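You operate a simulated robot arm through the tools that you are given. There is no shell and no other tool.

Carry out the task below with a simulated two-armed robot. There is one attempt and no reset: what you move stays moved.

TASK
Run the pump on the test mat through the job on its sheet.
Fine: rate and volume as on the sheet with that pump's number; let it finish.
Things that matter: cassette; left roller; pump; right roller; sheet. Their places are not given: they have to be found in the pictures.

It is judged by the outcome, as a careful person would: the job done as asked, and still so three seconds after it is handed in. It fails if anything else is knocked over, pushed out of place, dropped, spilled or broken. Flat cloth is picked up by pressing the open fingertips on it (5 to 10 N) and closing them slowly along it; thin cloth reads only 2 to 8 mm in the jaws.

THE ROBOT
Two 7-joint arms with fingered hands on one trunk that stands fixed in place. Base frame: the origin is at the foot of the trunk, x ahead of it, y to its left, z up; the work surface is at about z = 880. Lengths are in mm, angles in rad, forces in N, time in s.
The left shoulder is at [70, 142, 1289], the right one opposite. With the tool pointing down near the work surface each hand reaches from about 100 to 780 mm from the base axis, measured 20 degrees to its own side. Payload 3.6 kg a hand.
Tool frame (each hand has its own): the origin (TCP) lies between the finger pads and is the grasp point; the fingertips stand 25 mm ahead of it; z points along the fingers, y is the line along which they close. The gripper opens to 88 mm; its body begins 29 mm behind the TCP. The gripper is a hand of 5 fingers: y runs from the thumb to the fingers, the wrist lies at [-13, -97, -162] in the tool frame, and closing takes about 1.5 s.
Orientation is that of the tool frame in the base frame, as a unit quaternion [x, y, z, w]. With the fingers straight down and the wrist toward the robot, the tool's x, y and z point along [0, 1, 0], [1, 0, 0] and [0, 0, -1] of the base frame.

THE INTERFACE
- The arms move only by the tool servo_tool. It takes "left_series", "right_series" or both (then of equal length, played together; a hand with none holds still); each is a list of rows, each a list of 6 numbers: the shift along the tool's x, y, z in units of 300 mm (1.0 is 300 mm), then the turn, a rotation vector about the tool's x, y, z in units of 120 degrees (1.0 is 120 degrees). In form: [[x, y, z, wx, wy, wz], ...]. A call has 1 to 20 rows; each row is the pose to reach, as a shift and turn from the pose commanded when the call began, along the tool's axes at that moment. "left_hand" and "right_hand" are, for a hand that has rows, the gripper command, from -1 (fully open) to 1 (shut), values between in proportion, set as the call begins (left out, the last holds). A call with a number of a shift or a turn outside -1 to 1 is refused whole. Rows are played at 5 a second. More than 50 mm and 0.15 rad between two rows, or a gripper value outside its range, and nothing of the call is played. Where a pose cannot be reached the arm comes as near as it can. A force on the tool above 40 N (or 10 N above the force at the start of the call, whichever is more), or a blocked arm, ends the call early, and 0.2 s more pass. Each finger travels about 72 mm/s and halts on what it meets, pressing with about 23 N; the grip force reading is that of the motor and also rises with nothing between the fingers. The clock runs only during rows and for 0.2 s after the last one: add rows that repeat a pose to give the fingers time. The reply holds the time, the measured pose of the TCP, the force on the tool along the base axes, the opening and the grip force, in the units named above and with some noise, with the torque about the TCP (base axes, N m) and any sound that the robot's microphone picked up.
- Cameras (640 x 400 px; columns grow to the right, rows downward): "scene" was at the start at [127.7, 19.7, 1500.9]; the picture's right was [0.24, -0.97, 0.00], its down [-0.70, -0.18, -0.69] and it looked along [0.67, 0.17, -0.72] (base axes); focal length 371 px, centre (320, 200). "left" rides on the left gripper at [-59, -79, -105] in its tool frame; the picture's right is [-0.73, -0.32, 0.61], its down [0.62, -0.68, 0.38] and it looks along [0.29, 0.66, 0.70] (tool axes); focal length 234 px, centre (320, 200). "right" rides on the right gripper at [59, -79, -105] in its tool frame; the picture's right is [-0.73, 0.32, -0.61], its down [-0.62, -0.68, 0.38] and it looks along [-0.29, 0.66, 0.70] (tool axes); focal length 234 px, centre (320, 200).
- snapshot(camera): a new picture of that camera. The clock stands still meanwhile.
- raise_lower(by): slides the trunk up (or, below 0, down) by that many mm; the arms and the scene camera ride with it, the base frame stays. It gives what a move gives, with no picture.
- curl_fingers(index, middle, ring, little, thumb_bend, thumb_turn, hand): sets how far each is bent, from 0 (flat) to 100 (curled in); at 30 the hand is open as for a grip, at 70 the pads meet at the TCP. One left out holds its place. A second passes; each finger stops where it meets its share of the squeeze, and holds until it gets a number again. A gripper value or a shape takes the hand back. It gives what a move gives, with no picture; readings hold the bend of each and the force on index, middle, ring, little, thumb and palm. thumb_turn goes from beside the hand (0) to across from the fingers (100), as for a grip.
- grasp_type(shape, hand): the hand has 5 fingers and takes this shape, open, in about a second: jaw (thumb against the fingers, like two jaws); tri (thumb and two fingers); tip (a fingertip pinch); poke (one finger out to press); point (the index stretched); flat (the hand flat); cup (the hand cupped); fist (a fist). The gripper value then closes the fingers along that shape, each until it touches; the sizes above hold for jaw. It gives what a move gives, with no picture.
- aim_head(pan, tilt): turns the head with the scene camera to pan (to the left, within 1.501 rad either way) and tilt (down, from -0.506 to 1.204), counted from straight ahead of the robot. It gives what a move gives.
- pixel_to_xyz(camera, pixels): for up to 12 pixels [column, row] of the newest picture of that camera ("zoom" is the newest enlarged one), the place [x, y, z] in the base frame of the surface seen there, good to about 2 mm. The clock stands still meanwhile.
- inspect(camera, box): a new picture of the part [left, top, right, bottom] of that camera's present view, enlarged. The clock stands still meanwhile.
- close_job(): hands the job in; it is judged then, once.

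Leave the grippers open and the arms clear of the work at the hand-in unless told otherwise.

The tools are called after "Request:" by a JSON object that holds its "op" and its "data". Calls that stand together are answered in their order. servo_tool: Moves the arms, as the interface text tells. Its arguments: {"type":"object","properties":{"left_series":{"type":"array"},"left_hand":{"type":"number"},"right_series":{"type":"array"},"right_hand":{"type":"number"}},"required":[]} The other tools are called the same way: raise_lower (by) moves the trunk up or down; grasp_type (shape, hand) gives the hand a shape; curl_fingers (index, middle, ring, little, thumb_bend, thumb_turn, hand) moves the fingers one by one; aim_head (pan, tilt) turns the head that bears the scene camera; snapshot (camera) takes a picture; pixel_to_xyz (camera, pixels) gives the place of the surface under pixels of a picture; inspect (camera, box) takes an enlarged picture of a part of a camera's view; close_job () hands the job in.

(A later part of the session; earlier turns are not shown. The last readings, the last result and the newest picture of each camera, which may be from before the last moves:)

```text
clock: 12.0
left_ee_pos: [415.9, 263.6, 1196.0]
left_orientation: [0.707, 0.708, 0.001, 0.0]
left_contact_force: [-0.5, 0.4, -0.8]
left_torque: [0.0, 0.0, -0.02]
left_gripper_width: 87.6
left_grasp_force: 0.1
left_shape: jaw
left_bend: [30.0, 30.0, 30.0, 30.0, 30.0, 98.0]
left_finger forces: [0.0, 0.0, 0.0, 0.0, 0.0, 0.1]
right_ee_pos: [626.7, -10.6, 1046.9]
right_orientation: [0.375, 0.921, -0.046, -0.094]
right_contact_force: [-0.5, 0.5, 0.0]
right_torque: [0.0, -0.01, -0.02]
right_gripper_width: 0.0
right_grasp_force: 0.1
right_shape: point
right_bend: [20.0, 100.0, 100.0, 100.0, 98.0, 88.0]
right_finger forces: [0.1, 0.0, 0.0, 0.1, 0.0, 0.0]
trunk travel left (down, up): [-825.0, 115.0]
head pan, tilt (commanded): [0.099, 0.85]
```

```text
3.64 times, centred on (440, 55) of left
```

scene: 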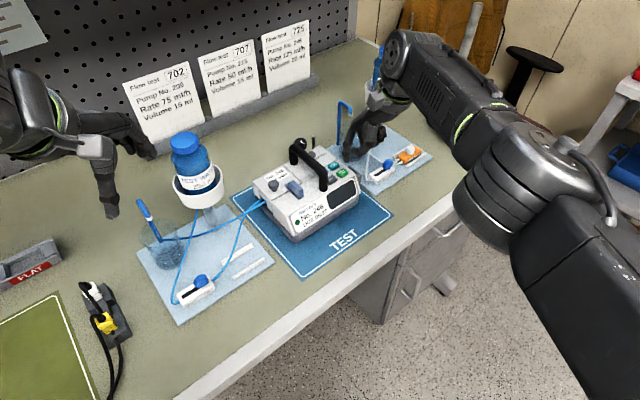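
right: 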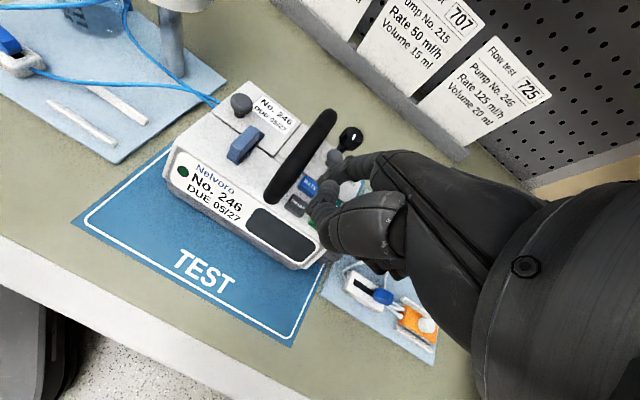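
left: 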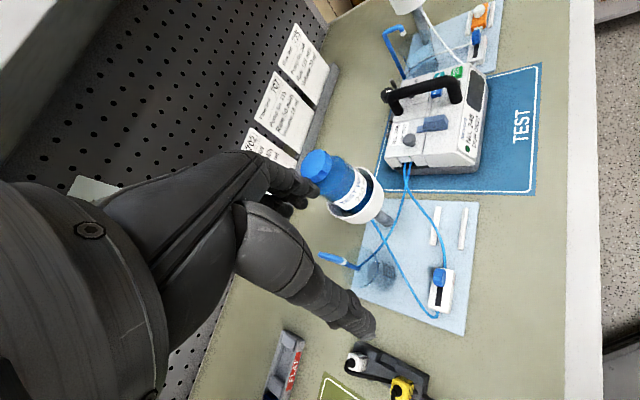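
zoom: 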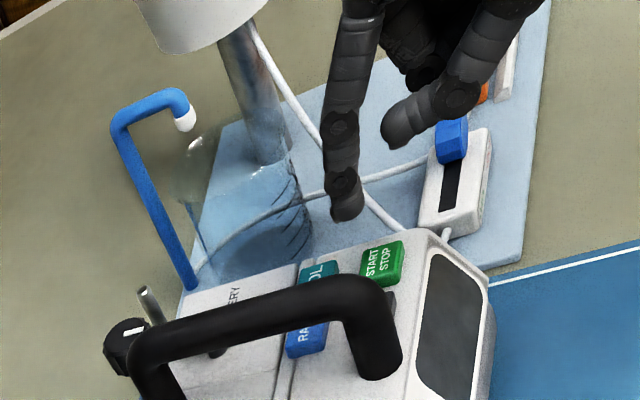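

The tip stands over ON/OFF, clear of the handle. I'll lower it 38 mm to just above the buttons and check.

Request:
{"op": "servo_tool", "data": {"right_series": [[-0.0058, 0.0066, 0.0413, 0, 0, 0], [-0.0117, 0.0133, 0.0827, 0, 0, 0], [-0.0175, 0.0199, 0.124, 0, 0, 0], [-0.0175, 0.0199, 0.124, 0, 0, 0]]}}

Request:
{"op": "inspect", "data": {"camera": "scene", "box": [260, 110, 380, 200]}}

Request:
{"op": "inspect", "data": {"camera": "right", "box": [230, 90, 370, 250]}}

Request:
{"op": "inspect", "data": {"camera": "left", "box": [370, 0, 510, 110]}}

```text
clock: 13.0
left_ee_pos: [416.0, 263.8, 1195.1]
left_orientation: [0.706, 0.708, 0.001, 0.0]
left_contact_force: [-0.1, -0.6, 0.1]
left_torque: [0.01, 0.01, 0.0]
left_gripper_width: 87.9
left_grasp_force: 0.1
left_shape: jaw
left_bend: [30.0, 30.0, 30.0, 30.0, 30.0, 98.0]
left_finger forces: [0.0, 0.0, 0.0, 0.1, 0.0, 0.1]
right_ee_pos: [626.8, -11.8, 1006.7]
right_orientation: [0.376, 0.921, -0.045, -0.095]
right_contact_force: [0.0, 0.3, -0.4]
right_torque: [-0.01, 0.04, -0.01]
right_gripper_width: 0.0
right_grasp_force: 0.1
right_shape: point
right_bend: [20.0, 100.0, 100.0, 100.0, 98.0, 88.0]
right_finger forces: [0.0, 0.0, 0.0, 0.1, 0.0, 0.0]
trunk travel left (down, up): [-825.0, 115.0]
head pan, tilt (commanded): [0.099, 0.85]
```

```text
4.44 times, centred on (320, 155) of scene
```

zoom: 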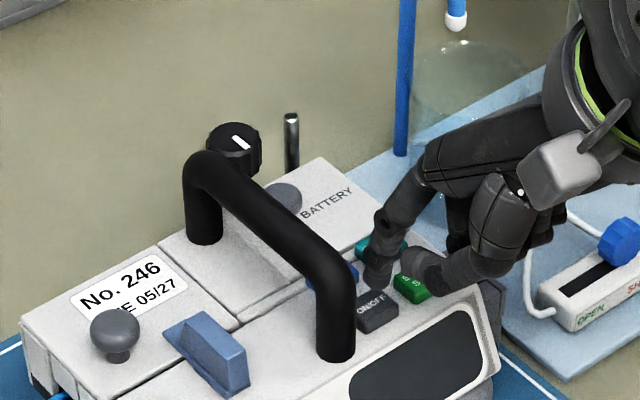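

```text
2.50 times, centred on (300, 170) of right
```

zoom: 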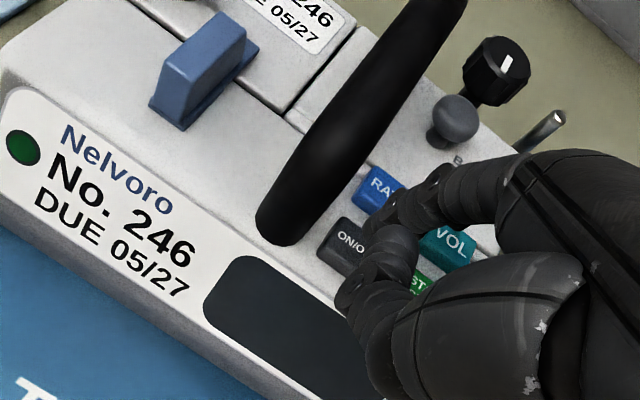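

```text
3.64 times, centred on (440, 55) of left
```

zoom: 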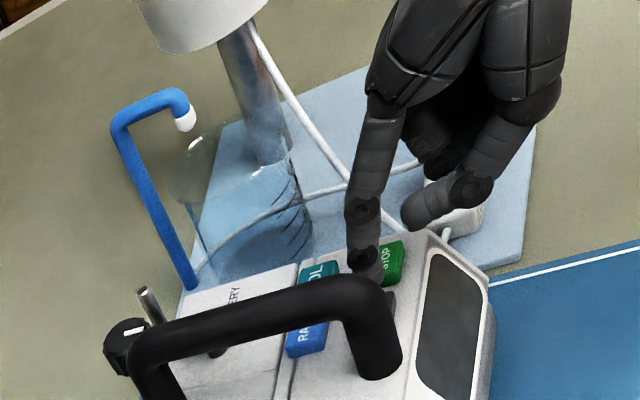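

The tip is now close above the button. I'll check its exact position at zoom pixel (378,283) against ON/OFF.

Request:
{"op": "inspect", "data": {"camera": "scene", "box": [260, 110, 380, 200]}}

Request:
{"op": "pixel_to_xyz", "data": {"camera": "zoom", "pixels": [[378, 284], [378, 275], [380, 262], [370, 310], [385, 322], [362, 305], [415, 265], [425, 275], [345, 275], [330, 262]]}}

```text
4.44 times, centred on (320, 155) of scene
```

zoom: 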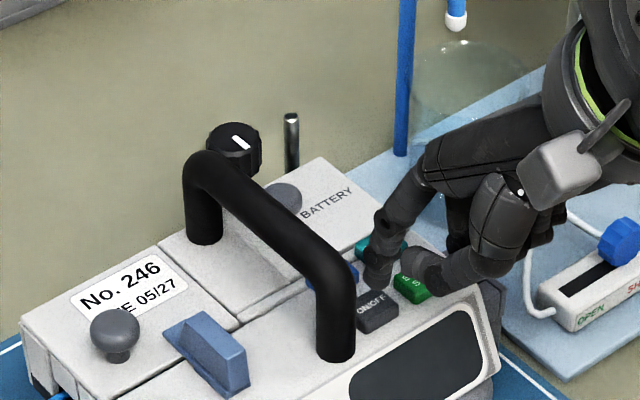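

```text
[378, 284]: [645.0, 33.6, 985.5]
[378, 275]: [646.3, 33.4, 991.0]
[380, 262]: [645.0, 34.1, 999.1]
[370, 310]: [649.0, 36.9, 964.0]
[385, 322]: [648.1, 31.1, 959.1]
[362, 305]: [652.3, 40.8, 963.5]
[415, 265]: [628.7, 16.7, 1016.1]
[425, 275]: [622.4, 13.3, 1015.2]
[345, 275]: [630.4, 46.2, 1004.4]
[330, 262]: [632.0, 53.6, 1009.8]
```

The tip center is near (653,33,983), over ON/OFF whose top is at z=964. I'll press down to about 24 mm below here in small steps and come straight back up.

Request:
{"op": "servo_tool", "data": {"right_series": [[-0.0046, 0.0052, 0.0326, 0, 0, 0], [-0.0078, 0.0089, 0.0555, 0, 0, 0], [-0.0092, 0.0105, 0.0653, 0, 0, 0], [-0.0101, 0.0115, 0.0718, 0, 0, 0], [-0.011, 0.0126, 0.0783, 0, 0, 0], [-0.0078, 0.0089, 0.0555, 0, 0, 0], [0, 0, 0, 0, 0, 0]]}}

Request:
{"op": "inspect", "data": {"camera": "scene", "box": [260, 110, 380, 200]}}

```text
clock: 14.6
left_ee_pos: [416.1, 264.9, 1195.0]
left_orientation: [0.707, 0.707, 0.0, 0.0]
left_contact_force: [0.1, 0.0, 1.0]
left_torque: [-0.02, -0.02, 0.02]
left_gripper_width: 87.7
left_grasp_force: 0.0
left_shape: jaw
left_bend: [30.0, 30.0, 30.0, 30.0, 30.0, 98.0]
left_finger forces: [0.0, 0.0, 0.1, 0.0, 0.0, 0.0]
right_ee_pos: [626.5, -9.3, 1008.9]
right_orientation: [0.376, 0.921, -0.045, -0.094]
right_contact_force: [0.5, -0.8, 0.2]
right_torque: [0.02, -0.01, 0.01]
right_gripper_width: 80.5
right_grasp_force: 0.1
right_shape: point
right_bend: [20.0, 100.0, 100.0, 100.0, 98.0, 88.0]
right_finger forces: [0.0, 0.0, 0.0, 0.0, 0.1, 0.0]
trunk travel left (down, up): [-825.0, 115.0]
head pan, tilt (commanded): [0.099, 0.85]
heard: click
```

```text
4.44 times, centred on (320, 155) of scene
```

zoom: 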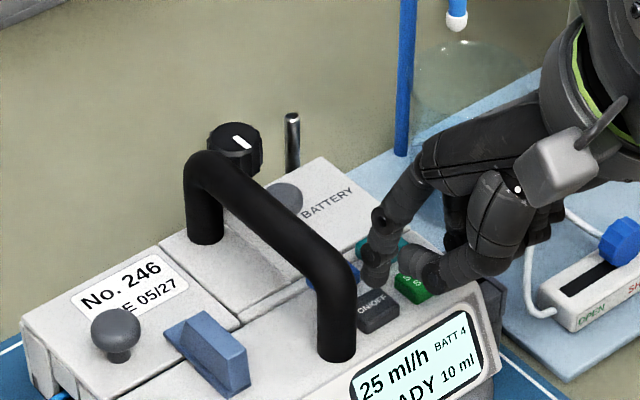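

A click, and the display is lit. I'll read it in full.

Request:
{"op": "inspect", "data": {"camera": "scene", "box": [300, 160, 400, 230]}}

Request:
{"op": "inspect", "data": {"camera": "right", "box": [220, 100, 400, 260]}}

```text
5.71 times, centred on (350, 195) of scene
```

zoom: 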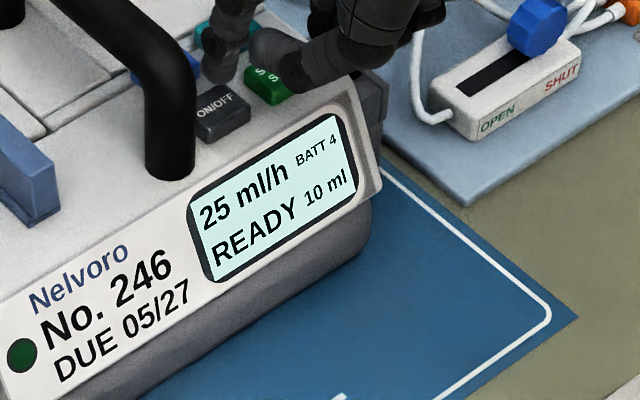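

```text
2.50 times, centred on (310, 180) of right
```

zoom: 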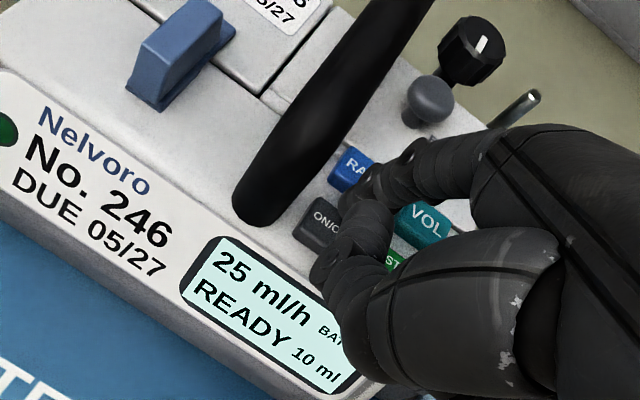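

The display reads 25 ml/h, READY, 10 ml, BATT 4. Next is RATE, about 28 mm further back along v. I'll move the tip over it and check clearance to the handle.

Request:
{"op": "servo_tool", "data": {"right_series": [[-0.0009, 0.046, -0.0075, 0, 0, 0], [-0.0018, 0.0921, -0.0151, 0, 0, 0], [-0.0018, 0.0921, -0.0151, 0, 0, 0]]}}

Request:
{"op": "inspect", "data": {"camera": "scene", "box": [260, 110, 380, 200]}}

Request:
{"op": "inspect", "data": {"camera": "right", "box": [210, 90, 390, 250]}}

Request:
{"op": "inspect", "data": {"camera": "left", "box": [370, 0, 510, 110]}}

```text
clock: 15.4
left_ee_pos: [415.1, 263.0, 1196.8]
left_orientation: [0.707, 0.708, 0.0, 0.0]
left_contact_force: [0.1, -0.5, -0.4]
left_torque: [-0.02, 0.01, -0.01]
left_gripper_width: 87.8
left_grasp_force: 0.1
left_shape: jaw
left_bend: [30.0, 30.0, 30.0, 30.0, 30.0, 98.0]
left_finger forces: [0.1, 0.1, 0.0, 0.0, 0.0, 0.1]
right_ee_pos: [645.7, 8.4, 1007.8]
right_orientation: [0.376, 0.921, -0.045, -0.094]
right_contact_force: [0.1, 0.2, 0.0]
right_torque: [0.0, -0.01, 0.03]
right_gripper_width: 80.5
right_grasp_force: 0.1
right_shape: point
right_bend: [20.0, 100.0, 100.0, 100.0, 98.0, 88.0]
right_finger forces: [0.1, 0.1, 0.1, 0.0, 0.1, 0.0]
trunk travel left (down, up): [-825.0, 115.0]
head pan, tilt (commanded): [0.099, 0.85]
```

```text
4.44 times, centred on (320, 155) of scene
```

zoom: 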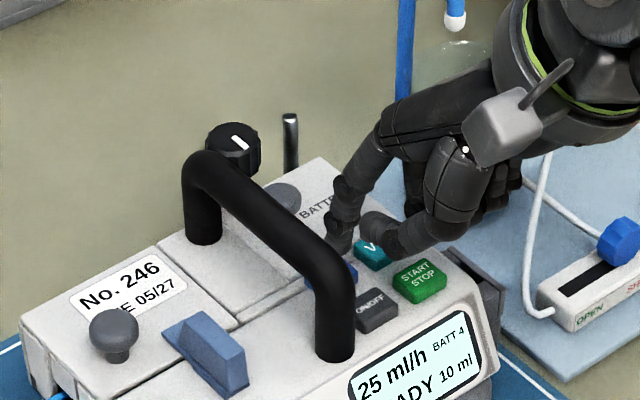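

```text
2.50 times, centred on (300, 170) of right
```

zoom: 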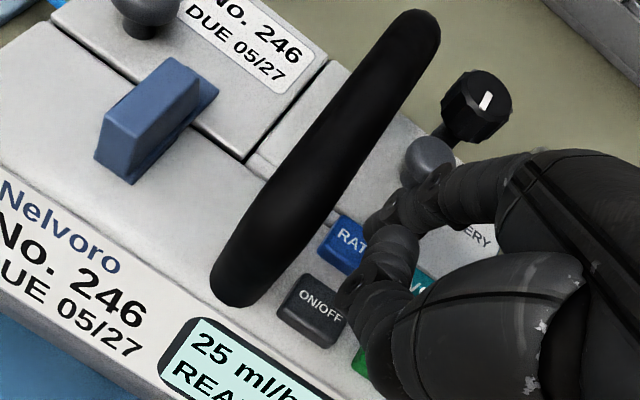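

```text
3.64 times, centred on (440, 55) of left
```

zoom: 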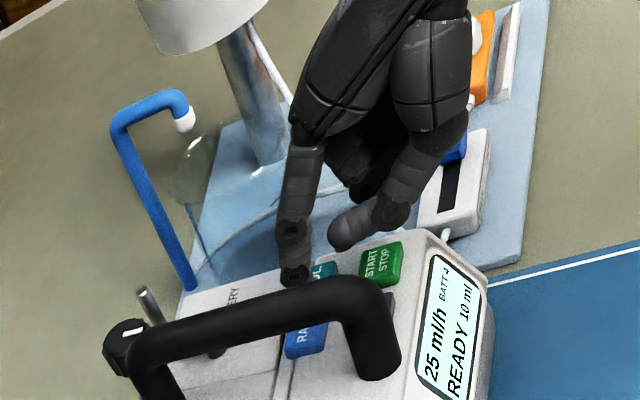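

I need to confirm that the tip will land on RATE and not at the RATE/VOL gap. I'll measure the visible RATE corners in the right view and the tip in the scene view.

Request:
{"op": "inspect", "data": {"camera": "right", "box": [210, 90, 390, 250]}}

Request:
{"op": "pixel_to_xyz", "data": {"camera": "zoom", "pixels": [[345, 217], [322, 250], [350, 270], [340, 235], [365, 225], [300, 275], [280, 308], [330, 335], [340, 300], [420, 275], [398, 225], [385, 190]]}}

Request:
{"op": "inspect", "data": {"camera": "scene", "box": [260, 110, 380, 200]}}

Request:
{"op": "pixel_to_xyz", "data": {"camera": "zoom", "pixels": [[340, 248], [340, 240], [341, 228], [343, 205], [370, 222], [385, 238], [375, 228], [315, 285], [350, 270]]}}

```text
2.50 times, centred on (300, 170) of right
```

zoom: 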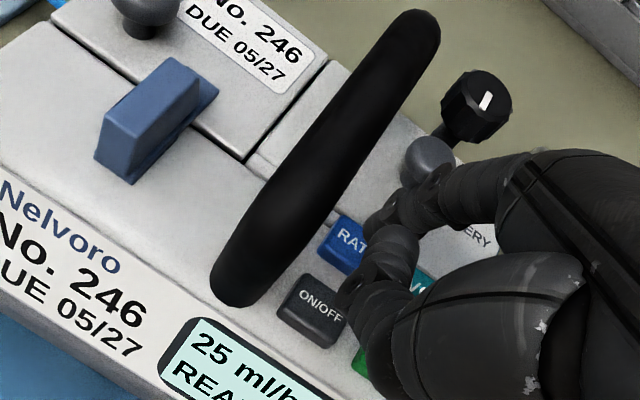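

```text
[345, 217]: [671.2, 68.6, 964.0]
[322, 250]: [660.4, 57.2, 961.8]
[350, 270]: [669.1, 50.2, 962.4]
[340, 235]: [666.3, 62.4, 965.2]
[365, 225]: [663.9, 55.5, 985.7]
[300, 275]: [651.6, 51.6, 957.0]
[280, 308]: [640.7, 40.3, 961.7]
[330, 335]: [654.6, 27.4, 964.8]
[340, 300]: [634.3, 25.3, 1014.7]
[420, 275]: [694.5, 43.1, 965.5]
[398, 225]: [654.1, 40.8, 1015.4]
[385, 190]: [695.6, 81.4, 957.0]
```

```text
4.44 times, centred on (320, 155) of scene
```

zoom: 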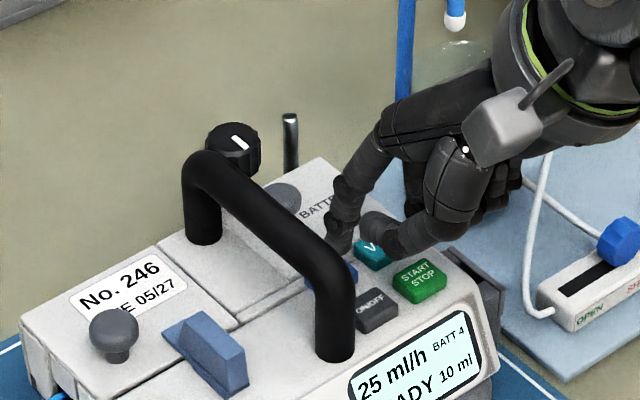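

```text
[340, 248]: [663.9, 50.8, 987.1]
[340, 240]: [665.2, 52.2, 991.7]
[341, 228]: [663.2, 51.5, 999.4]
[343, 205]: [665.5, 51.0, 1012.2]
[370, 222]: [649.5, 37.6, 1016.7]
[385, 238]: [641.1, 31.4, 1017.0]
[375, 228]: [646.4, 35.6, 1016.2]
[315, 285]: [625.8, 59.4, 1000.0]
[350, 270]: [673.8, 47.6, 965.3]
```

RATE spans about u 426-448 and v 501-523, and the tip center is at u≈439, v≈512, so it is well placed. I'll press RATE once and read the display.

Request:
{"op": "servo_tool", "data": {"right_series": [[-0.0046, 0.0052, 0.0326, 0, 0, 0], [-0.0078, 0.0089, 0.0555, 0, 0, 0], [-0.0092, 0.0105, 0.0653, 0, 0, 0], [-0.0101, 0.0115, 0.0718, 0, 0, 0], [-0.011, 0.0126, 0.0783, 0, 0, 0], [-0.0078, 0.0089, 0.0555, 0, 0, 0], [0, 0, 0, 0, 0, 0]]}}

Request:
{"op": "inspect", "data": {"camera": "scene", "box": [280, 120, 400, 220]}}

```text
clock: 17.0
left_ee_pos: [416.1, 264.8, 1196.0]
left_orientation: [0.706, 0.708, 0.0, 0.001]
left_contact_force: [0.4, 1.4, 0.0]
left_torque: [-0.01, 0.01, 0.01]
left_gripper_width: 87.9
left_grasp_force: 0.1
left_shape: jaw
left_bend: [30.0, 30.0, 30.0, 30.0, 30.0, 98.0]
left_finger forces: [0.0, 0.1, 0.0, 0.0, 0.1, 0.0]
right_ee_pos: [646.3, 8.7, 1007.0]
right_orientation: [0.376, 0.92, -0.046, -0.096]
right_contact_force: [-0.4, 0.3, -0.5]
right_torque: [0.01, -0.01, -0.01]
right_gripper_width: 80.2
right_grasp_force: 0.2
right_shape: point
right_bend: [20.0, 100.0, 100.0, 100.0, 98.0, 88.0]
right_finger forces: [0.0, 0.0, 0.0, 0.0, 0.0, 0.0]
trunk travel left (down, up): [-825.0, 115.0]
head pan, tilt (commanded): [0.099, 0.85]
heard: click
```

```text
4.00 times, centred on (340, 170) of scene
```

zoom: 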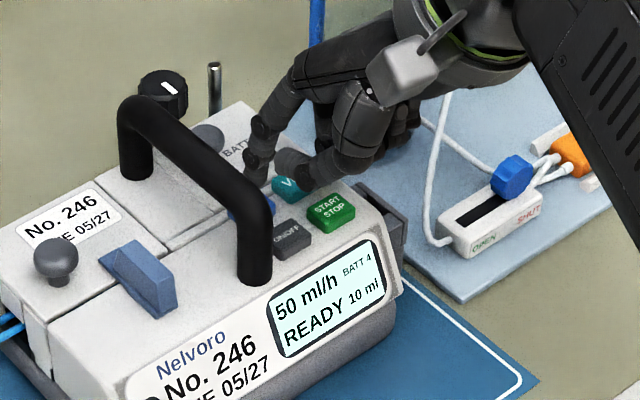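

It went from 25 to 50 ml/h, so each press adds 25. I need three more for 125; I'll do two and then check.

Request:
{"op": "servo_tool", "data": {"right_series": [[-0.0046, 0.0052, 0.0326, 0, 0, 0], [-0.0078, 0.0089, 0.0555, 0, 0, 0], [-0.0092, 0.0105, 0.0653, 0, 0, 0], [-0.0101, 0.0115, 0.0718, 0, 0, 0], [-0.011, 0.0126, 0.0783, 0, 0, 0], [-0.0078, 0.0089, 0.0555, 0, 0, 0], [0, 0, 0, 0, 0, 0], [0, 0, 0, 0, 0, 0], [-0.0046, 0.0052, 0.0326, 0, 0, 0], [-0.0078, 0.0089, 0.0555, 0, 0, 0], [-0.0092, 0.0105, 0.0653, 0, 0, 0], [-0.0101, 0.0115, 0.0718, 0, 0, 0], [-0.011, 0.0126, 0.0783, 0, 0, 0], [-0.0078, 0.0089, 0.0555, 0, 0, 0], [0, 0, 0, 0, 0, 0]]}}

Request:
{"op": "inspect", "data": {"camera": "scene", "box": [280, 120, 400, 220]}}

```text
clock: 20.2
left_ee_pos: [415.9, 263.1, 1195.4]
left_orientation: [0.707, 0.707, 0.0, 0.001]
left_contact_force: [-0.4, 0.1, -0.2]
left_torque: [0.0, 0.0, -0.02]
left_gripper_width: 87.8
left_grasp_force: 0.1
left_shape: jaw
left_bend: [30.0, 30.0, 30.0, 30.0, 30.0, 98.0]
left_finger forces: [0.1, 0.0, 0.0, 0.1, 0.1, 0.0]
right_ee_pos: [645.9, 8.9, 1010.3]
right_orientation: [0.375, 0.921, -0.046, -0.095]
right_contact_force: [-1.0, 0.1, 0.2]
right_torque: [-0.01, 0.01, 0.01]
right_gripper_width: 80.6
right_grasp_force: 0.1
right_shape: point
right_bend: [20.0, 100.0, 100.0, 100.0, 98.0, 88.0]
right_finger forces: [0.0, 0.0, 0.0, 0.0, 0.0, 0.0]
trunk travel left (down, up): [-825.0, 115.0]
head pan, tilt (commanded): [0.099, 0.85]
heard: click, click
```

```text
4.00 times, centred on (340, 170) of scene
```

zoom: 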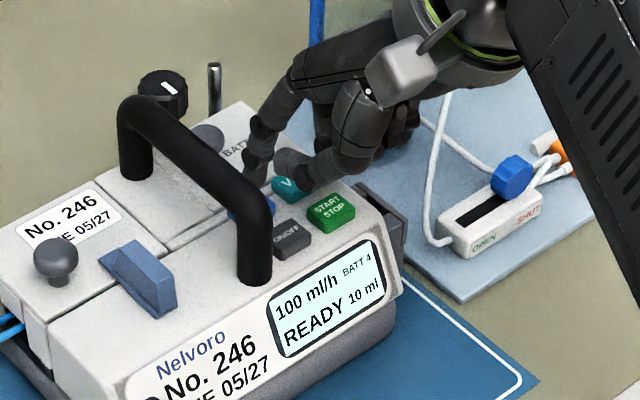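

The display shows 100 ml/h. One more RATE press for 125.

Request:
{"op": "servo_tool", "data": {"right_series": [[-0.0046, 0.0052, 0.0326, 0, 0, 0], [-0.0078, 0.0089, 0.0555, 0, 0, 0], [-0.0092, 0.0105, 0.0653, 0, 0, 0], [-0.0101, 0.0115, 0.0718, 0, 0, 0], [-0.011, 0.0126, 0.0783, 0, 0, 0], [-0.0078, 0.0089, 0.0555, 0, 0, 0], [0, 0, 0, 0, 0, 0]]}}

Request:
{"op": "inspect", "data": {"camera": "scene", "box": [280, 120, 400, 220]}}

```text
clock: 21.8
left_ee_pos: [416.0, 263.6, 1195.3]
left_orientation: [0.707, 0.708, 0.0, 0.0]
left_contact_force: [-0.6, 0.1, 0.0]
left_torque: [0.01, -0.03, 0.0]
left_gripper_width: 87.5
left_grasp_force: 0.0
left_shape: jaw
left_bend: [30.0, 30.0, 30.0, 30.0, 30.0, 98.0]
left_finger forces: [0.0, 0.0, 0.0, 0.0, 0.0, 0.1]
right_ee_pos: [646.3, 8.5, 1004.7]
right_orientation: [0.376, 0.921, -0.045, -0.094]
right_contact_force: [0.4, 0.6, -0.5]
right_torque: [-0.02, 0.02, 0.01]
right_gripper_width: 0.0
right_grasp_force: 0.0
right_shape: point
right_bend: [20.0, 100.0, 100.0, 100.0, 98.0, 88.0]
right_finger forces: [0.0, 0.1, 0.1, 0.0, 0.0, 0.0]
trunk travel left (down, up): [-825.0, 115.0]
head pan, tilt (commanded): [0.099, 0.85]
heard: click
```

```text
4.00 times, centred on (340, 170) of scene
```

zoom: 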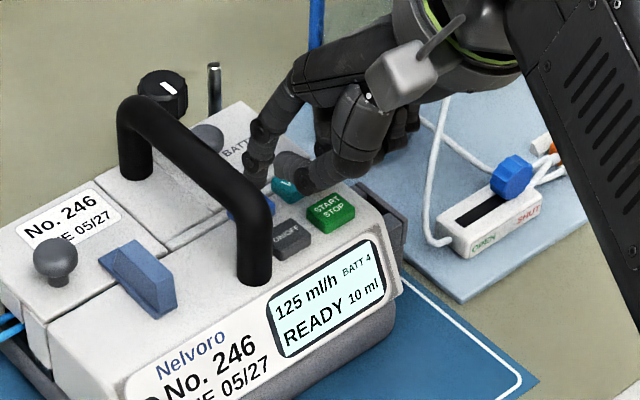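

125 ml/h is set. Now I'll shift the tip about 27 mm to the pump's right, over VOL at (692,35).

Request:
{"op": "servo_tool", "data": {"right_series": [[-0.0432, 0.0026, -0.0065, 0, 0, 0], [-0.0865, 0.0052, -0.013, 0, 0, 0], [-0.0865, 0.0052, -0.013, 0, 0, 0]]}}

Request:
{"op": "inspect", "data": {"camera": "scene", "box": [280, 110, 400, 210]}}

Request:
{"op": "inspect", "data": {"camera": "left", "box": [370, 0, 510, 110]}}

```text
clock: 22.6
left_ee_pos: [415.2, 263.5, 1195.4]
left_orientation: [0.706, 0.708, -0.001, 0.0]
left_contact_force: [-0.5, 0.0, 0.4]
left_torque: [0.01, -0.01, 0.0]
left_gripper_width: 87.6
left_grasp_force: 0.0
left_shape: jaw
left_bend: [30.0, 30.0, 30.0, 30.0, 30.0, 98.0]
left_finger forces: [0.1, 0.0, 0.0, 0.0, 0.0, 0.0]
right_ee_pos: [666.3, -7.6, 1007.7]
right_orientation: [0.376, 0.921, -0.046, -0.094]
right_contact_force: [0.3, 0.3, 0.0]
right_torque: [-0.01, 0.0, 0.0]
right_gripper_width: 0.0
right_grasp_force: 0.0
right_shape: point
right_bend: [20.0, 100.0, 100.0, 100.0, 98.0, 88.0]
right_finger forces: [0.0, 0.1, 0.0, 0.0, 0.0, 0.0]
trunk travel left (down, up): [-825.0, 115.0]
head pan, tilt (commanded): [0.099, 0.85]
```

```text
4.00 times, centred on (340, 160) of scene
```

zoom: 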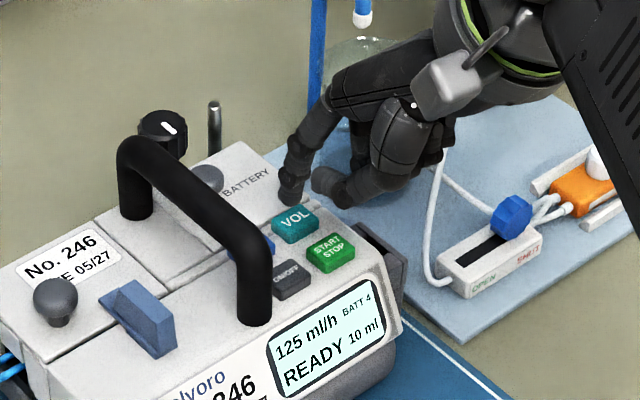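

```text
3.64 times, centred on (440, 55) of left
```

zoom: 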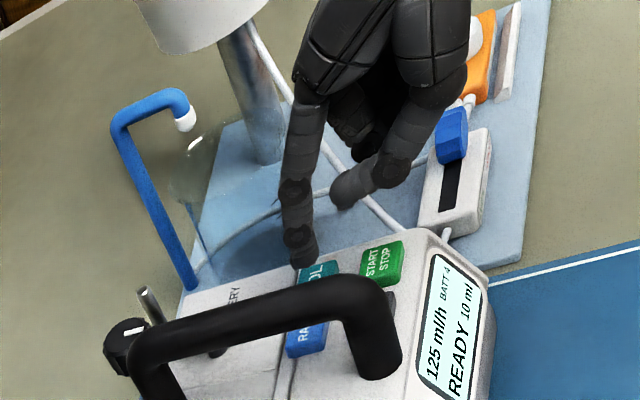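

The tip is over VOL, with nothing near it at the right beaker. I'll press VOL once and read the display.

Request:
{"op": "servo_tool", "data": {"right_series": [[-0.0046, 0.0052, 0.0326, 0, 0, 0], [-0.0078, 0.0089, 0.0555, 0, 0, 0], [-0.0092, 0.0105, 0.0653, 0, 0, 0], [-0.0101, 0.0115, 0.0718, 0, 0, 0], [-0.011, 0.0126, 0.0783, 0, 0, 0], [-0.0078, 0.0089, 0.0555, 0, 0, 0], [0, 0, 0, 0, 0, 0]]}}

Request:
{"op": "inspect", "data": {"camera": "scene", "box": [280, 120, 400, 220]}}

```text
clock: 24.2
left_ee_pos: [415.7, 263.1, 1196.0]
left_orientation: [0.706, 0.708, 0.0, -0.001]
left_contact_force: [-0.5, 0.6, -1.0]
left_torque: [0.02, 0.02, 0.01]
left_gripper_width: 87.6
left_grasp_force: 0.1
left_shape: jaw
left_bend: [30.0, 30.0, 30.0, 30.0, 30.0, 98.0]
left_finger forces: [0.0, 0.0, 0.0, 0.1, 0.0, 0.1]
right_ee_pos: [667.8, -6.4, 1005.6]
right_orientation: [0.375, 0.921, -0.046, -0.095]
right_contact_force: [0.0, 1.4, 0.2]
right_torque: [0.02, 0.03, -0.02]
right_gripper_width: 0.0
right_grasp_force: 0.1
right_shape: point
right_bend: [20.0, 100.0, 100.0, 100.0, 98.0, 88.0]
right_finger forces: [0.1, 0.0, 0.1, 0.0, 0.0, 0.1]
right hand out of reach, approached as far as the arm can: row 7
trunk travel left (down, up): [-825.0, 115.0]
head pan, tilt (commanded): [0.099, 0.85]
heard: click
```

```text
4.00 times, centred on (340, 170) of scene
```

zoom: 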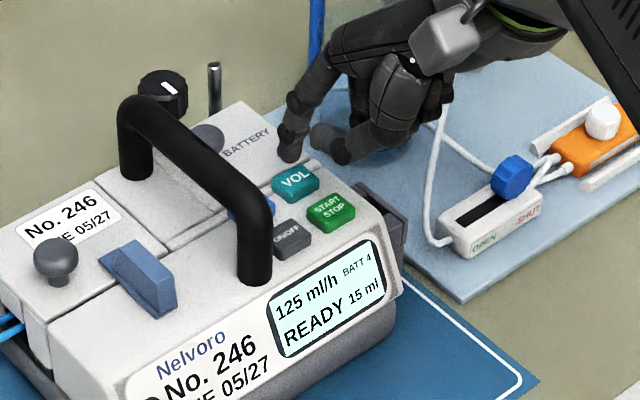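

The volume went from 10 to 15 ml. The arm was at its reach limit on the way up and sits about 3 mm further out, so I'll press again with a small correction back and keep the retreat lower.

Request:
{"op": "servo_tool", "data": {"right_series": [[-0.0069, -0.0065, 0.0341, 0, 0, 0], [-0.0101, -0.0028, 0.057, 0, 0, 0], [-0.0115, -0.0012, 0.0668, 0, 0, 0], [-0.0124, -0.0002, 0.0733, 0, 0, 0], [-0.0133, 0.0009, 0.0798, 0, 0, 0], [-0.0101, -0.0028, 0.057, 0, 0, 0], [-0.006, -0.0075, 0.0276, 0, 0, 0]]}}

Request:
{"op": "inspect", "data": {"camera": "scene", "box": [280, 120, 400, 220]}}

```text
clock: 25.8
left_ee_pos: [417.0, 263.5, 1194.9]
left_orientation: [0.707, 0.708, 0.0, 0.0]
left_contact_force: [0.3, -0.4, -0.4]
left_torque: [-0.02, 0.02, -0.02]
left_gripper_width: 88.0
left_grasp_force: 0.1
left_shape: jaw
left_bend: [30.0, 30.0, 30.0, 30.0, 30.0, 98.0]
left_finger forces: [0.0, 0.0, 0.0, 0.0, 0.1, 0.0]
right_ee_pos: [668.9, -8.3, 1000.6]
right_orientation: [0.376, 0.92, -0.046, -0.095]
right_contact_force: [-0.4, 0.0, -1.0]
right_torque: [0.0, -0.01, 0.01]
right_gripper_width: 0.0
right_grasp_force: 0.0
right_shape: point
right_bend: [20.0, 100.0, 100.0, 100.0, 98.0, 88.0]
right_finger forces: [0.0, 0.0, 0.1, 0.0, 0.0, 0.1]
trunk travel left (down, up): [-825.0, 115.0]
head pan, tilt (commanded): [0.099, 0.85]
heard: click
```

```text
4.00 times, centred on (340, 170) of scene
```

zoom: 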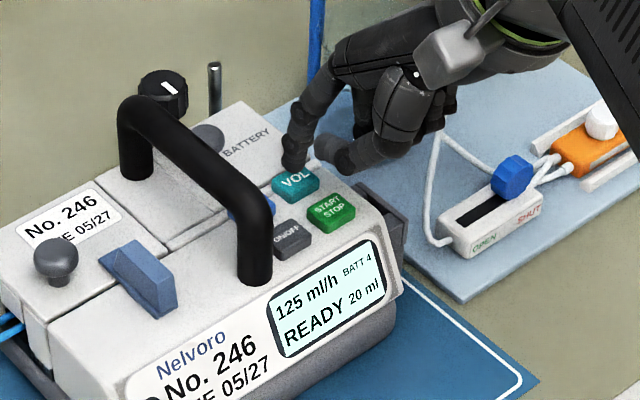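

The display now reads 125 ml/h, 20 ml, READY. I'll park the right fingertip above START, a bit higher, before using the left hand on the roller.

Request:
{"op": "servo_tool", "data": {"right_series": [[0.0005, -0.0079, -0.025, 0, 0, 0], [0.0037, -0.058, -0.029, 0, 0, 0], [0.0069, -0.108, -0.0329, 0, 0, 0], [0.0069, -0.108, -0.0329, 0, 0, 0]]}}

Request:
{"op": "inspect", "data": {"camera": "scene", "box": [280, 110, 400, 210]}}

Request:
{"op": "pixel_to_xyz", "data": {"camera": "zoom", "pixels": [[318, 222], [318, 215], [320, 205]]}}

Request:
{"op": "snapshot", "data": {"camera": "left"}}

```text
clock: 26.8
left_ee_pos: [417.2, 264.2, 1195.7]
left_orientation: [0.707, 0.707, 0.0, 0.0]
left_contact_force: [0.1, -0.6, -0.8]
left_torque: [-0.02, 0.01, 0.03]
left_gripper_width: 87.7
left_grasp_force: 0.1
left_shape: jaw
left_bend: [30.0, 30.0, 30.0, 30.0, 30.0, 98.0]
left_finger forces: [0.0, 0.1, 0.0, 0.0, 0.1, 0.0]
right_ee_pos: [672.5, -21.0, 1008.2]
right_orientation: [0.376, 0.921, -0.046, -0.094]
right_contact_force: [-0.1, 1.0, 0.7]
right_torque: [-0.01, -0.02, 0.0]
right_gripper_width: 0.0
right_grasp_force: 0.0
right_shape: point
right_bend: [20.0, 100.0, 100.0, 100.0, 98.0, 88.0]
right_finger forces: [0.0, 0.1, 0.1, 0.0, 0.0, 0.0]
right hand out of reach, approached as far as the arm can: row 2, 3, 4
trunk travel left (down, up): [-825.0, 115.0]
head pan, tilt (commanded): [0.099, 0.85]
```

```text
4.00 times, centred on (340, 160) of scene
```

zoom: 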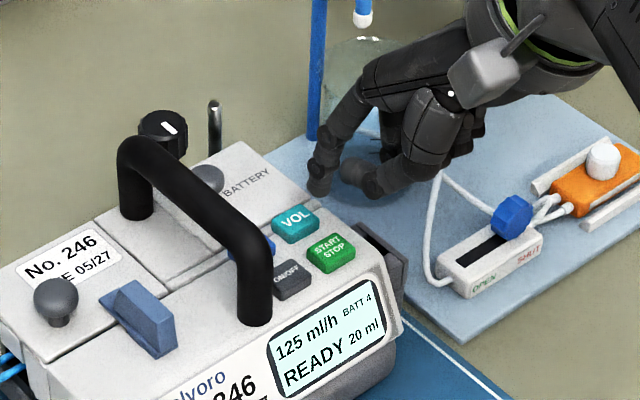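

```text
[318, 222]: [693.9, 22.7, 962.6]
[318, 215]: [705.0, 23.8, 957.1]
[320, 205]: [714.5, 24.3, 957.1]
```

```text
taken
```

left: 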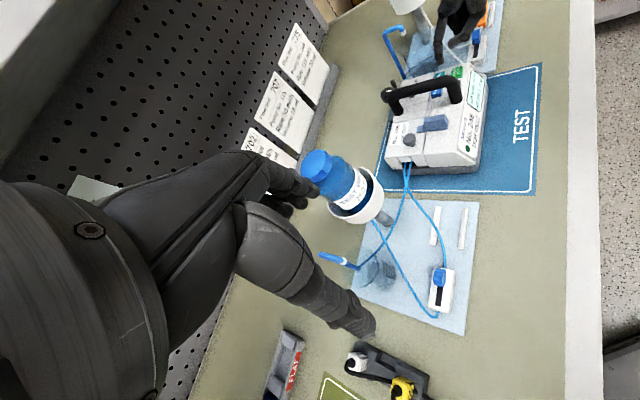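

The arm got stuck at a reach limit at (672.5,-21,1008), short of the START position. I'll back it toward me again to put it over START.

Request:
{"op": "servo_tool", "data": {"right_series": [[0.0146, -0.0289, -0.0024, 0, 0, 0], [0.0292, -0.0578, -0.0048, 0, 0, 0], [0.0438, -0.0867, -0.0072, 0, 0, 0], [0.0438, -0.0867, -0.0072, 0, 0, 0]]}}

Request:
{"op": "inspect", "data": {"camera": "scene", "box": [280, 110, 400, 210]}}

```text
clock: 27.8
left_ee_pos: [417.4, 262.4, 1195.4]
left_orientation: [0.707, 0.708, 0.001, 0.0]
left_contact_force: [-0.1, -0.6, -0.9]
left_torque: [0.0, -0.01, -0.01]
left_gripper_width: 87.6
left_grasp_force: 0.0
left_shape: jaw
left_bend: [30.0, 30.0, 30.0, 30.0, 30.0, 98.0]
left_finger forces: [0.0, 0.1, 0.0, 0.1, 0.0, 0.1]
right_ee_pos: [672.6, -24.9, 1009.1]
right_orientation: [0.376, 0.921, -0.046, -0.094]
right_contact_force: [-0.2, -1.0, 0.5]
right_torque: [0.03, -0.01, 0.0]
right_gripper_width: 0.2
right_grasp_force: 0.1
right_shape: point
right_bend: [20.0, 100.0, 100.0, 100.0, 98.0, 88.0]
right_finger forces: [0.0, 0.0, 0.0, 0.1, 0.0, 0.0]
right hand out of reach, approached as far as the arm can: row 1, 2, 3, 4
trunk travel left (down, up): [-825.0, 115.0]
head pan, tilt (commanded): [0.099, 0.85]
```

```text
4.00 times, centred on (340, 160) of scene
```

zoom: 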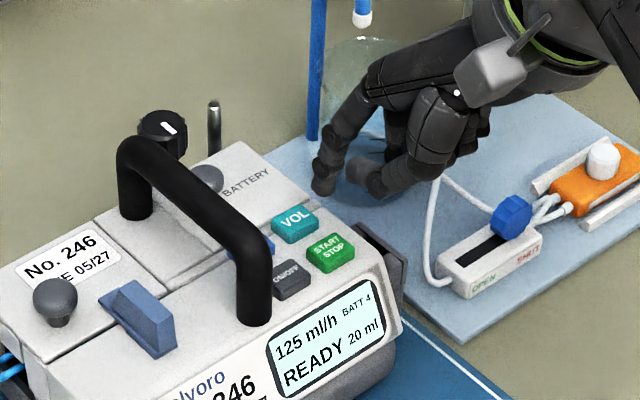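

The arm looks nearly straight, so the solver can't pull it in directly. I'll lift the hand 30 mm instead, which is clear of everything, to let the elbow bend.

Request:
{"op": "servo_tool", "data": {"right_series": [[0.0046, -0.0052, -0.0326, 0, 0, 0], [0.0092, -0.0105, -0.0653, 0, 0, 0], [0.0138, -0.0157, -0.0979, 0, 0, 0], [0.0138, -0.0157, -0.0979, 0, 0, 0]]}}

Request:
{"op": "snapshot", "data": {"camera": "scene"}}

```text
clock: 28.8
left_ee_pos: [415.6, 264.3, 1195.2]
left_orientation: [0.706, 0.708, 0.001, 0.0]
left_contact_force: [-0.2, -0.2, 0.5]
left_torque: [0.0, -0.03, -0.01]
left_gripper_width: 87.5
left_grasp_force: 0.0
left_shape: jaw
left_bend: [30.0, 30.0, 30.0, 30.0, 30.0, 98.0]
left_finger forces: [0.0, 0.1, 0.0, 0.0, 0.0, 0.0]
right_ee_pos: [676.6, -22.5, 1036.4]
right_orientation: [0.377, 0.92, -0.046, -0.095]
right_contact_force: [0.8, -0.3, -0.9]
right_torque: [0.0, 0.03, -0.01]
right_gripper_width: 0.0
right_grasp_force: 0.1
right_shape: point
right_bend: [20.0, 100.0, 100.0, 100.0, 98.0, 88.0]
right_finger forces: [0.0, 0.0, 0.1, 0.0, 0.0, 0.0]
right hand out of reach, approached as far as the arm can: row 2, 3, 4
trunk travel left (down, up): [-825.0, 115.0]
head pan, tilt (commanded): [0.099, 0.85]
```

```text
taken
```

scene: 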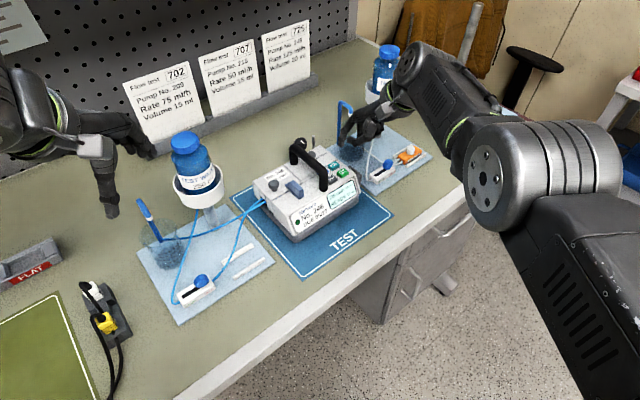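

The elbow is clearly bent, so this is more likely a joint limit. I'm well above the pump now, so I'll try pulling straight back toward me by 40 mm.

Request:
{"op": "servo_tool", "data": {"right_series": [[0.0311, -0.0304, 0.0093, 0, 0, 0], [0.0623, -0.0608, 0.0185, 0, 0, 0], [0.0934, -0.0912, 0.0278, 0, 0, 0], [0.0934, -0.0912, 0.0278, 0, 0, 0]]}}

```text
clock: 29.8
left_ee_pos: [416.2, 263.2, 1195.3]
left_orientation: [0.706, 0.708, 0.001, 0.001]
left_contact_force: [-0.5, -0.4, 0.0]
left_torque: [-0.02, 0.0, -0.02]
left_gripper_width: 87.7
left_grasp_force: 0.1
left_shape: jaw
left_bend: [30.0, 30.0, 30.0, 30.0, 30.0, 98.0]
left_finger forces: [0.0, 0.0, 0.0, 0.0, 0.0, 0.0]
right_ee_pos: [674.9, -18.4, 1029.9]
right_orientation: [0.376, 0.921, -0.046, -0.095]
right_contact_force: [0.1, -0.4, 0.3]
right_torque: [-0.01, -0.02, -0.01]
right_gripper_width: 0.2
right_grasp_force: 0.0
right_shape: point
right_bend: [20.0, 100.0, 100.0, 100.0, 98.0, 88.0]
right_finger forces: [0.0, 0.1, 0.0, 0.1, 0.0, 0.0]
right hand out of reach, approached as far as the arm can: row 1, 2, 3, 4
trunk travel left (down, up): [-825.0, 115.0]
head pan, tilt (commanded): [0.099, 0.85]
```

It barely moved. I'll try turning the wrist back in yaw by 22.5°, which swings the finger away from the handle, to free the limited joint.

Request:
{"op": "servo_tool", "data": {"right_series": [[0, 0, 0, 0, 0, 0.0625], [0, 0, 0, 0, 0, 0.125], [0, 0, 0, 0, 0, 0.1875], [0, 0, 0, 0, 0, 0.1875]]}}

```text
clock: 30.8
left_ee_pos: [417.5, 263.7, 1195.9]
left_orientation: [0.707, 0.707, 0.0, 0.0]
left_contact_force: [-0.3, 0.0, 0.1]
left_torque: [0.01, 0.0, 0.01]
left_gripper_width: 87.6
left_grasp_force: 0.0
left_shape: jaw
left_bend: [30.0, 30.0, 30.0, 30.0, 30.0, 98.0]
left_finger forces: [0.0, 0.0, 0.1, 0.1, 0.0, 0.0]
right_ee_pos: [692.3, -11.7, 1028.8]
right_orientation: [0.549, 0.829, -0.063, -0.083]
right_contact_force: [-0.7, -0.1, -0.4]
right_torque: [0.0, 0.0, -0.01]
right_gripper_width: 0.0
right_grasp_force: 0.0
right_shape: point
right_bend: [20.0, 100.0, 100.0, 100.0, 98.0, 88.0]
right_finger forces: [0.1, 0.0, 0.1, 0.0, 0.1, 0.0]
right hand out of reach, approached as far as the arm can: row 1, 2, 3, 4
trunk travel left (down, up): [-825.0, 115.0]
head pan, tilt (commanded): [0.099, 0.85]
```

The wrist point is sitting at its maximum distance from the shoulder (about 590 mm) with the elbow pushed out to the right. Flexing the elbow should carry the wrist left, so I'll lift and then move left and slightly back, well above the handle.

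Request:
{"op": "servo_tool", "data": {"right_series": [[0.05, 0.01, -0.05, 0, 0, 0], [0.0989, 0.0194, -0.099, 0, 0, 0], [0.1631, 0.01, -0.0983, 0, 0, 0], [0.2274, 0.0, -0.0976, 0, 0, 0], [0.2917, -0.009, -0.0969, 0, 0, 0], [0.2917, -0.009, -0.0969, 0, 0, 0]]}}

```text
clock: 32.2
left_ee_pos: [415.7, 263.4, 1195.1]
left_orientation: [0.706, 0.708, 0.0, 0.0]
left_contact_force: [-0.5, -0.4, -0.3]
left_torque: [0.0, 0.0, -0.03]
left_gripper_width: 87.7
left_grasp_force: 0.0
left_shape: jaw
left_bend: [30.0, 30.0, 30.0, 30.0, 30.0, 98.0]
left_finger forces: [0.0, 0.0, 0.0, 0.1, 0.0, 0.0]
right_ee_pos: [669.2, 70.2, 1062.1]
right_orientation: [0.548, 0.83, -0.063, -0.084]
right_contact_force: [-0.5, -0.3, -0.1]
right_torque: [0.04, 0.03, 0.04]
right_gripper_width: 0.0
right_grasp_force: 0.0
right_shape: point
right_bend: [20.0, 100.0, 100.0, 100.0, 98.0, 88.0]
right_finger forces: [0.1, 0.0, 0.0, 0.0, 0.1, 0.0]
right hand out of reach, approached as far as the arm can: row 2, 5, 6
trunk travel left (down, up): [-825.0, 115.0]
head pan, tilt (commanded): [0.099, 0.85]
```

That freed it: the hand is at (669,70,1062), inside the limit. I'll pull it back toward me by 50 mm now.

Request:
{"op": "servo_tool", "data": {"right_series": [[0.0165, -0.0391, 0.0005, 0, 0, 0], [0.033, -0.0783, 0.001, 0, 0, 0], [0.0495, -0.1174, 0.0014, 0, 0, 0], [0.066, -0.1565, 0.0019, 0, 0, 0], [0.066, -0.1565, 0.0019, 0, 0, 0]]}}

Request:
{"op": "snapshot", "data": {"camera": "scene"}}

```text
clock: 33.4
left_ee_pos: [416.5, 263.9, 1195.7]
left_orientation: [0.706, 0.708, 0.0, 0.0]
left_contact_force: [-0.3, 0.1, -0.7]
left_torque: [-0.02, 0.03, -0.01]
left_gripper_width: 87.5
left_grasp_force: 0.0
left_shape: jaw
left_bend: [30.0, 30.0, 30.0, 30.0, 30.0, 98.0]
left_finger forces: [0.0, 0.0, 0.0, 0.0, 0.0, 0.0]
right_ee_pos: [663.4, 82.5, 1068.9]
right_orientation: [0.548, 0.83, -0.063, -0.084]
right_contact_force: [0.0, 0.2, -0.6]
right_torque: [0.0, 0.0, 0.02]
right_gripper_width: 0.0
right_grasp_force: 0.1
right_shape: point
right_bend: [20.0, 100.0, 100.0, 100.0, 98.0, 88.0]
right_finger forces: [0.0, 0.1, 0.0, 0.0, 0.0, 0.0]
right hand out of reach, approached as far as the arm can: row 1, 2, 3, 4, 5
trunk travel left (down, up): [-825.0, 115.0]
head pan, tilt (commanded): [0.099, 0.85]
```

```text
taken
```

scene: 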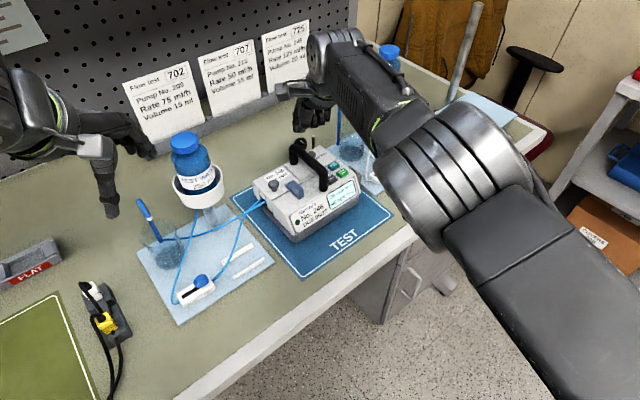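

The elbow swung across but it's still resisting a pull inward. I'll try a slow pull along the line to the shoulder, 2 mm per row, so the solver can follow.

Request:
{"op": "servo_tool", "data": {"right_series": [[0.0006, -0.0066, 0.0008, 0, 0, 0], [0.0011, -0.0132, 0.0017, 0, 0, 0], [0.0017, -0.0198, 0.0025, 0, 0, 0], [0.0023, -0.0264, 0.0034, 0, 0, 0], [0.0028, -0.033, 0.0042, 0, 0, 0], [0.0034, -0.0396, 0.0051, 0, 0, 0], [0.004, -0.0462, 0.0059, 0, 0, 0], [0.0045, -0.0528, 0.0068, 0, 0, 0], [0.0051, -0.0594, 0.0076, 0, 0, 0], [0.0057, -0.066, 0.0085, 0, 0, 0], [0.0062, -0.0726, 0.0093, 0, 0, 0], [0.0068, -0.0792, 0.0102, 0, 0, 0], [0.0074, -0.0858, 0.011, 0, 0, 0], [0.0079, -0.0924, 0.0119, 0, 0, 0], [0.0085, -0.099, 0.0127, 0, 0, 0], [0.009, -0.1056, 0.0136, 0, 0, 0], [0.0096, -0.1122, 0.0144, 0, 0, 0], [0.0102, -0.1188, 0.0153, 0, 0, 0], [0.0107, -0.1254, 0.0161, 0, 0, 0], [0.0113, -0.132, 0.017, 0, 0, 0]]}}

```text
clock: 37.6
left_ee_pos: [415.9, 262.4, 1194.2]
left_orientation: [0.706, 0.708, 0.001, 0.0]
left_contact_force: [-0.6, -0.6, -0.1]
left_torque: [0.0, 0.02, 0.02]
left_gripper_width: 87.5
left_grasp_force: 0.0
left_shape: jaw
left_bend: [30.0, 30.0, 30.0, 30.0, 30.0, 98.0]
left_finger forces: [0.1, 0.0, 0.0, 0.0, 0.0, 0.0]
right_ee_pos: [661.8, 83.9, 1069.5]
right_orientation: [0.548, 0.83, -0.064, -0.084]
right_contact_force: [-0.4, 0.2, 0.1]
right_torque: [0.01, 0.03, 0.01]
right_gripper_width: 0.1
right_grasp_force: 0.0
right_shape: point
right_bend: [20.0, 100.0, 100.0, 100.0, 98.0, 88.0]
right_finger forces: [0.1, 0.0, 0.0, 0.1, 0.1, 0.0]
right hand out of reach, approached as far as the arm can: row 3, 4, 5, 6, 7, 8, 9, 10, 11, 12, 13, 14, 15, 16, 17, 18, 19, 20
trunk travel left (down, up): [-825.0, 115.0]
head pan, tilt (commanded): [0.099, 0.85]
```

It freed a few mm and then stopped, so a wrist joint is at its limit. I'll turn the hand back to its original straight-down orientation to relax the wrist; it's well above the pump.

Request:
{"op": "servo_tool", "data": {"right_series": [[0, 0, 0, -0.0252, -0.0034, 0.048], [0, 0, 0, -0.0504, -0.0068, 0.096], [0, 0, 0, -0.0756, -0.0102, 0.144], [0, 0, 0, -0.1008, -0.0136, 0.192], [0, 0, 0, -0.1008, -0.0136, 0.192]]}}

```text
clock: 38.8
left_ee_pos: [417.1, 263.8, 1195.6]
left_orientation: [0.706, 0.708, 0.0, 0.0]
left_contact_force: [-0.7, 0.3, 0.1]
left_torque: [0.0, -0.02, 0.03]
left_gripper_width: 87.7
left_grasp_force: 0.1
left_shape: jaw
left_bend: [30.0, 30.0, 30.0, 30.0, 30.0, 98.0]
left_finger forces: [0.0, 0.0, 0.1, 0.0, 0.0, 0.0]
right_ee_pos: [708.7, 52.4, 1066.7]
right_orientation: [0.708, 0.707, 0.0, 0.0]
right_contact_force: [0.7, -0.7, 0.6]
right_torque: [-0.01, -0.04, 0.01]
right_gripper_width: 0.2
right_grasp_force: 0.0
right_shape: point
right_bend: [20.0, 100.0, 100.0, 100.0, 98.0, 88.0]
right_finger forces: [0.0, 0.0, 0.0, 0.0, 0.0, 0.0]
right hand out of reach, approached as far as the arm can: row 1, 2, 3, 4, 5
trunk travel left (down, up): [-825.0, 115.0]
head pan, tilt (commanded): [0.099, 0.85]
```

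The wrist stays on the same sphere about the shoulder, so the elbow is at its straight singular pose. I'll raise the hand about 100 mm and then pull back, looking for a direction in which the elbow flexes.

Request:
{"op": "servo_tool", "data": {"right_series": [[0, 0, -0.08, 0, 0, 0], [0, 0, -0.16, 0, 0, 0], [0, -0.04, -0.24, 0, 0, 0], [0, -0.08, -0.32, 0, 0, 0], [0, -0.12, -0.36, 0, 0, 0], [0, -0.16, -0.36, 0, 0, 0], [0, -0.2, -0.36, 0, 0, 0], [0, -0.24, -0.36, 0, 0, 0]]}}

Request:
{"op": "snapshot", "data": {"camera": "scene"}}

```text
clock: 40.6
left_ee_pos: [416.4, 264.3, 1196.6]
left_orientation: [0.706, 0.708, 0.0, 0.001]
left_contact_force: [0.2, -1.1, -0.6]
left_torque: [0.05, 0.03, 0.0]
left_gripper_width: 87.7
left_grasp_force: 0.0
left_shape: jaw
left_bend: [30.0, 30.0, 30.0, 30.0, 30.0, 98.0]
left_finger forces: [0.0, 0.0, 0.1, 0.1, 0.1, 0.1]
right_ee_pos: [637.1, 52.2, 1176.3]
right_orientation: [0.708, 0.706, 0.001, 0.001]
right_contact_force: [0.3, -1.0, 0.6]
right_torque: [0.0, -0.01, 0.0]
right_gripper_width: 0.0
right_grasp_force: 0.0
right_shape: point
right_bend: [20.0, 100.0, 100.0, 100.0, 98.0, 88.0]
right_finger forces: [0.0, 0.1, 0.0, 0.0, 0.1, 0.1]
right hand out of reach, approached as far as the arm can: row 2, 3, 4, 5
trunk travel left (down, up): [-825.0, 115.0]
head pan, tilt (commanded): [0.099, 0.85]
```

```text
taken
```

scene: 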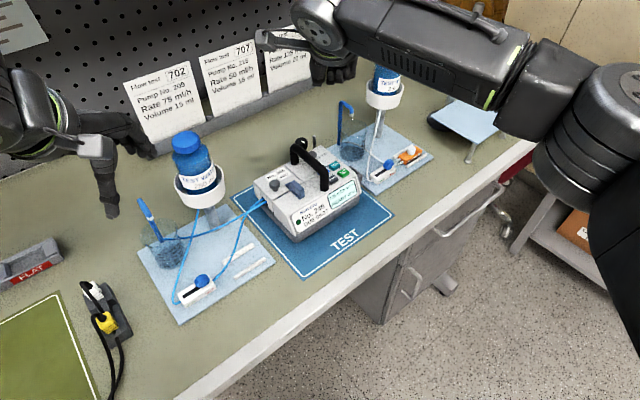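

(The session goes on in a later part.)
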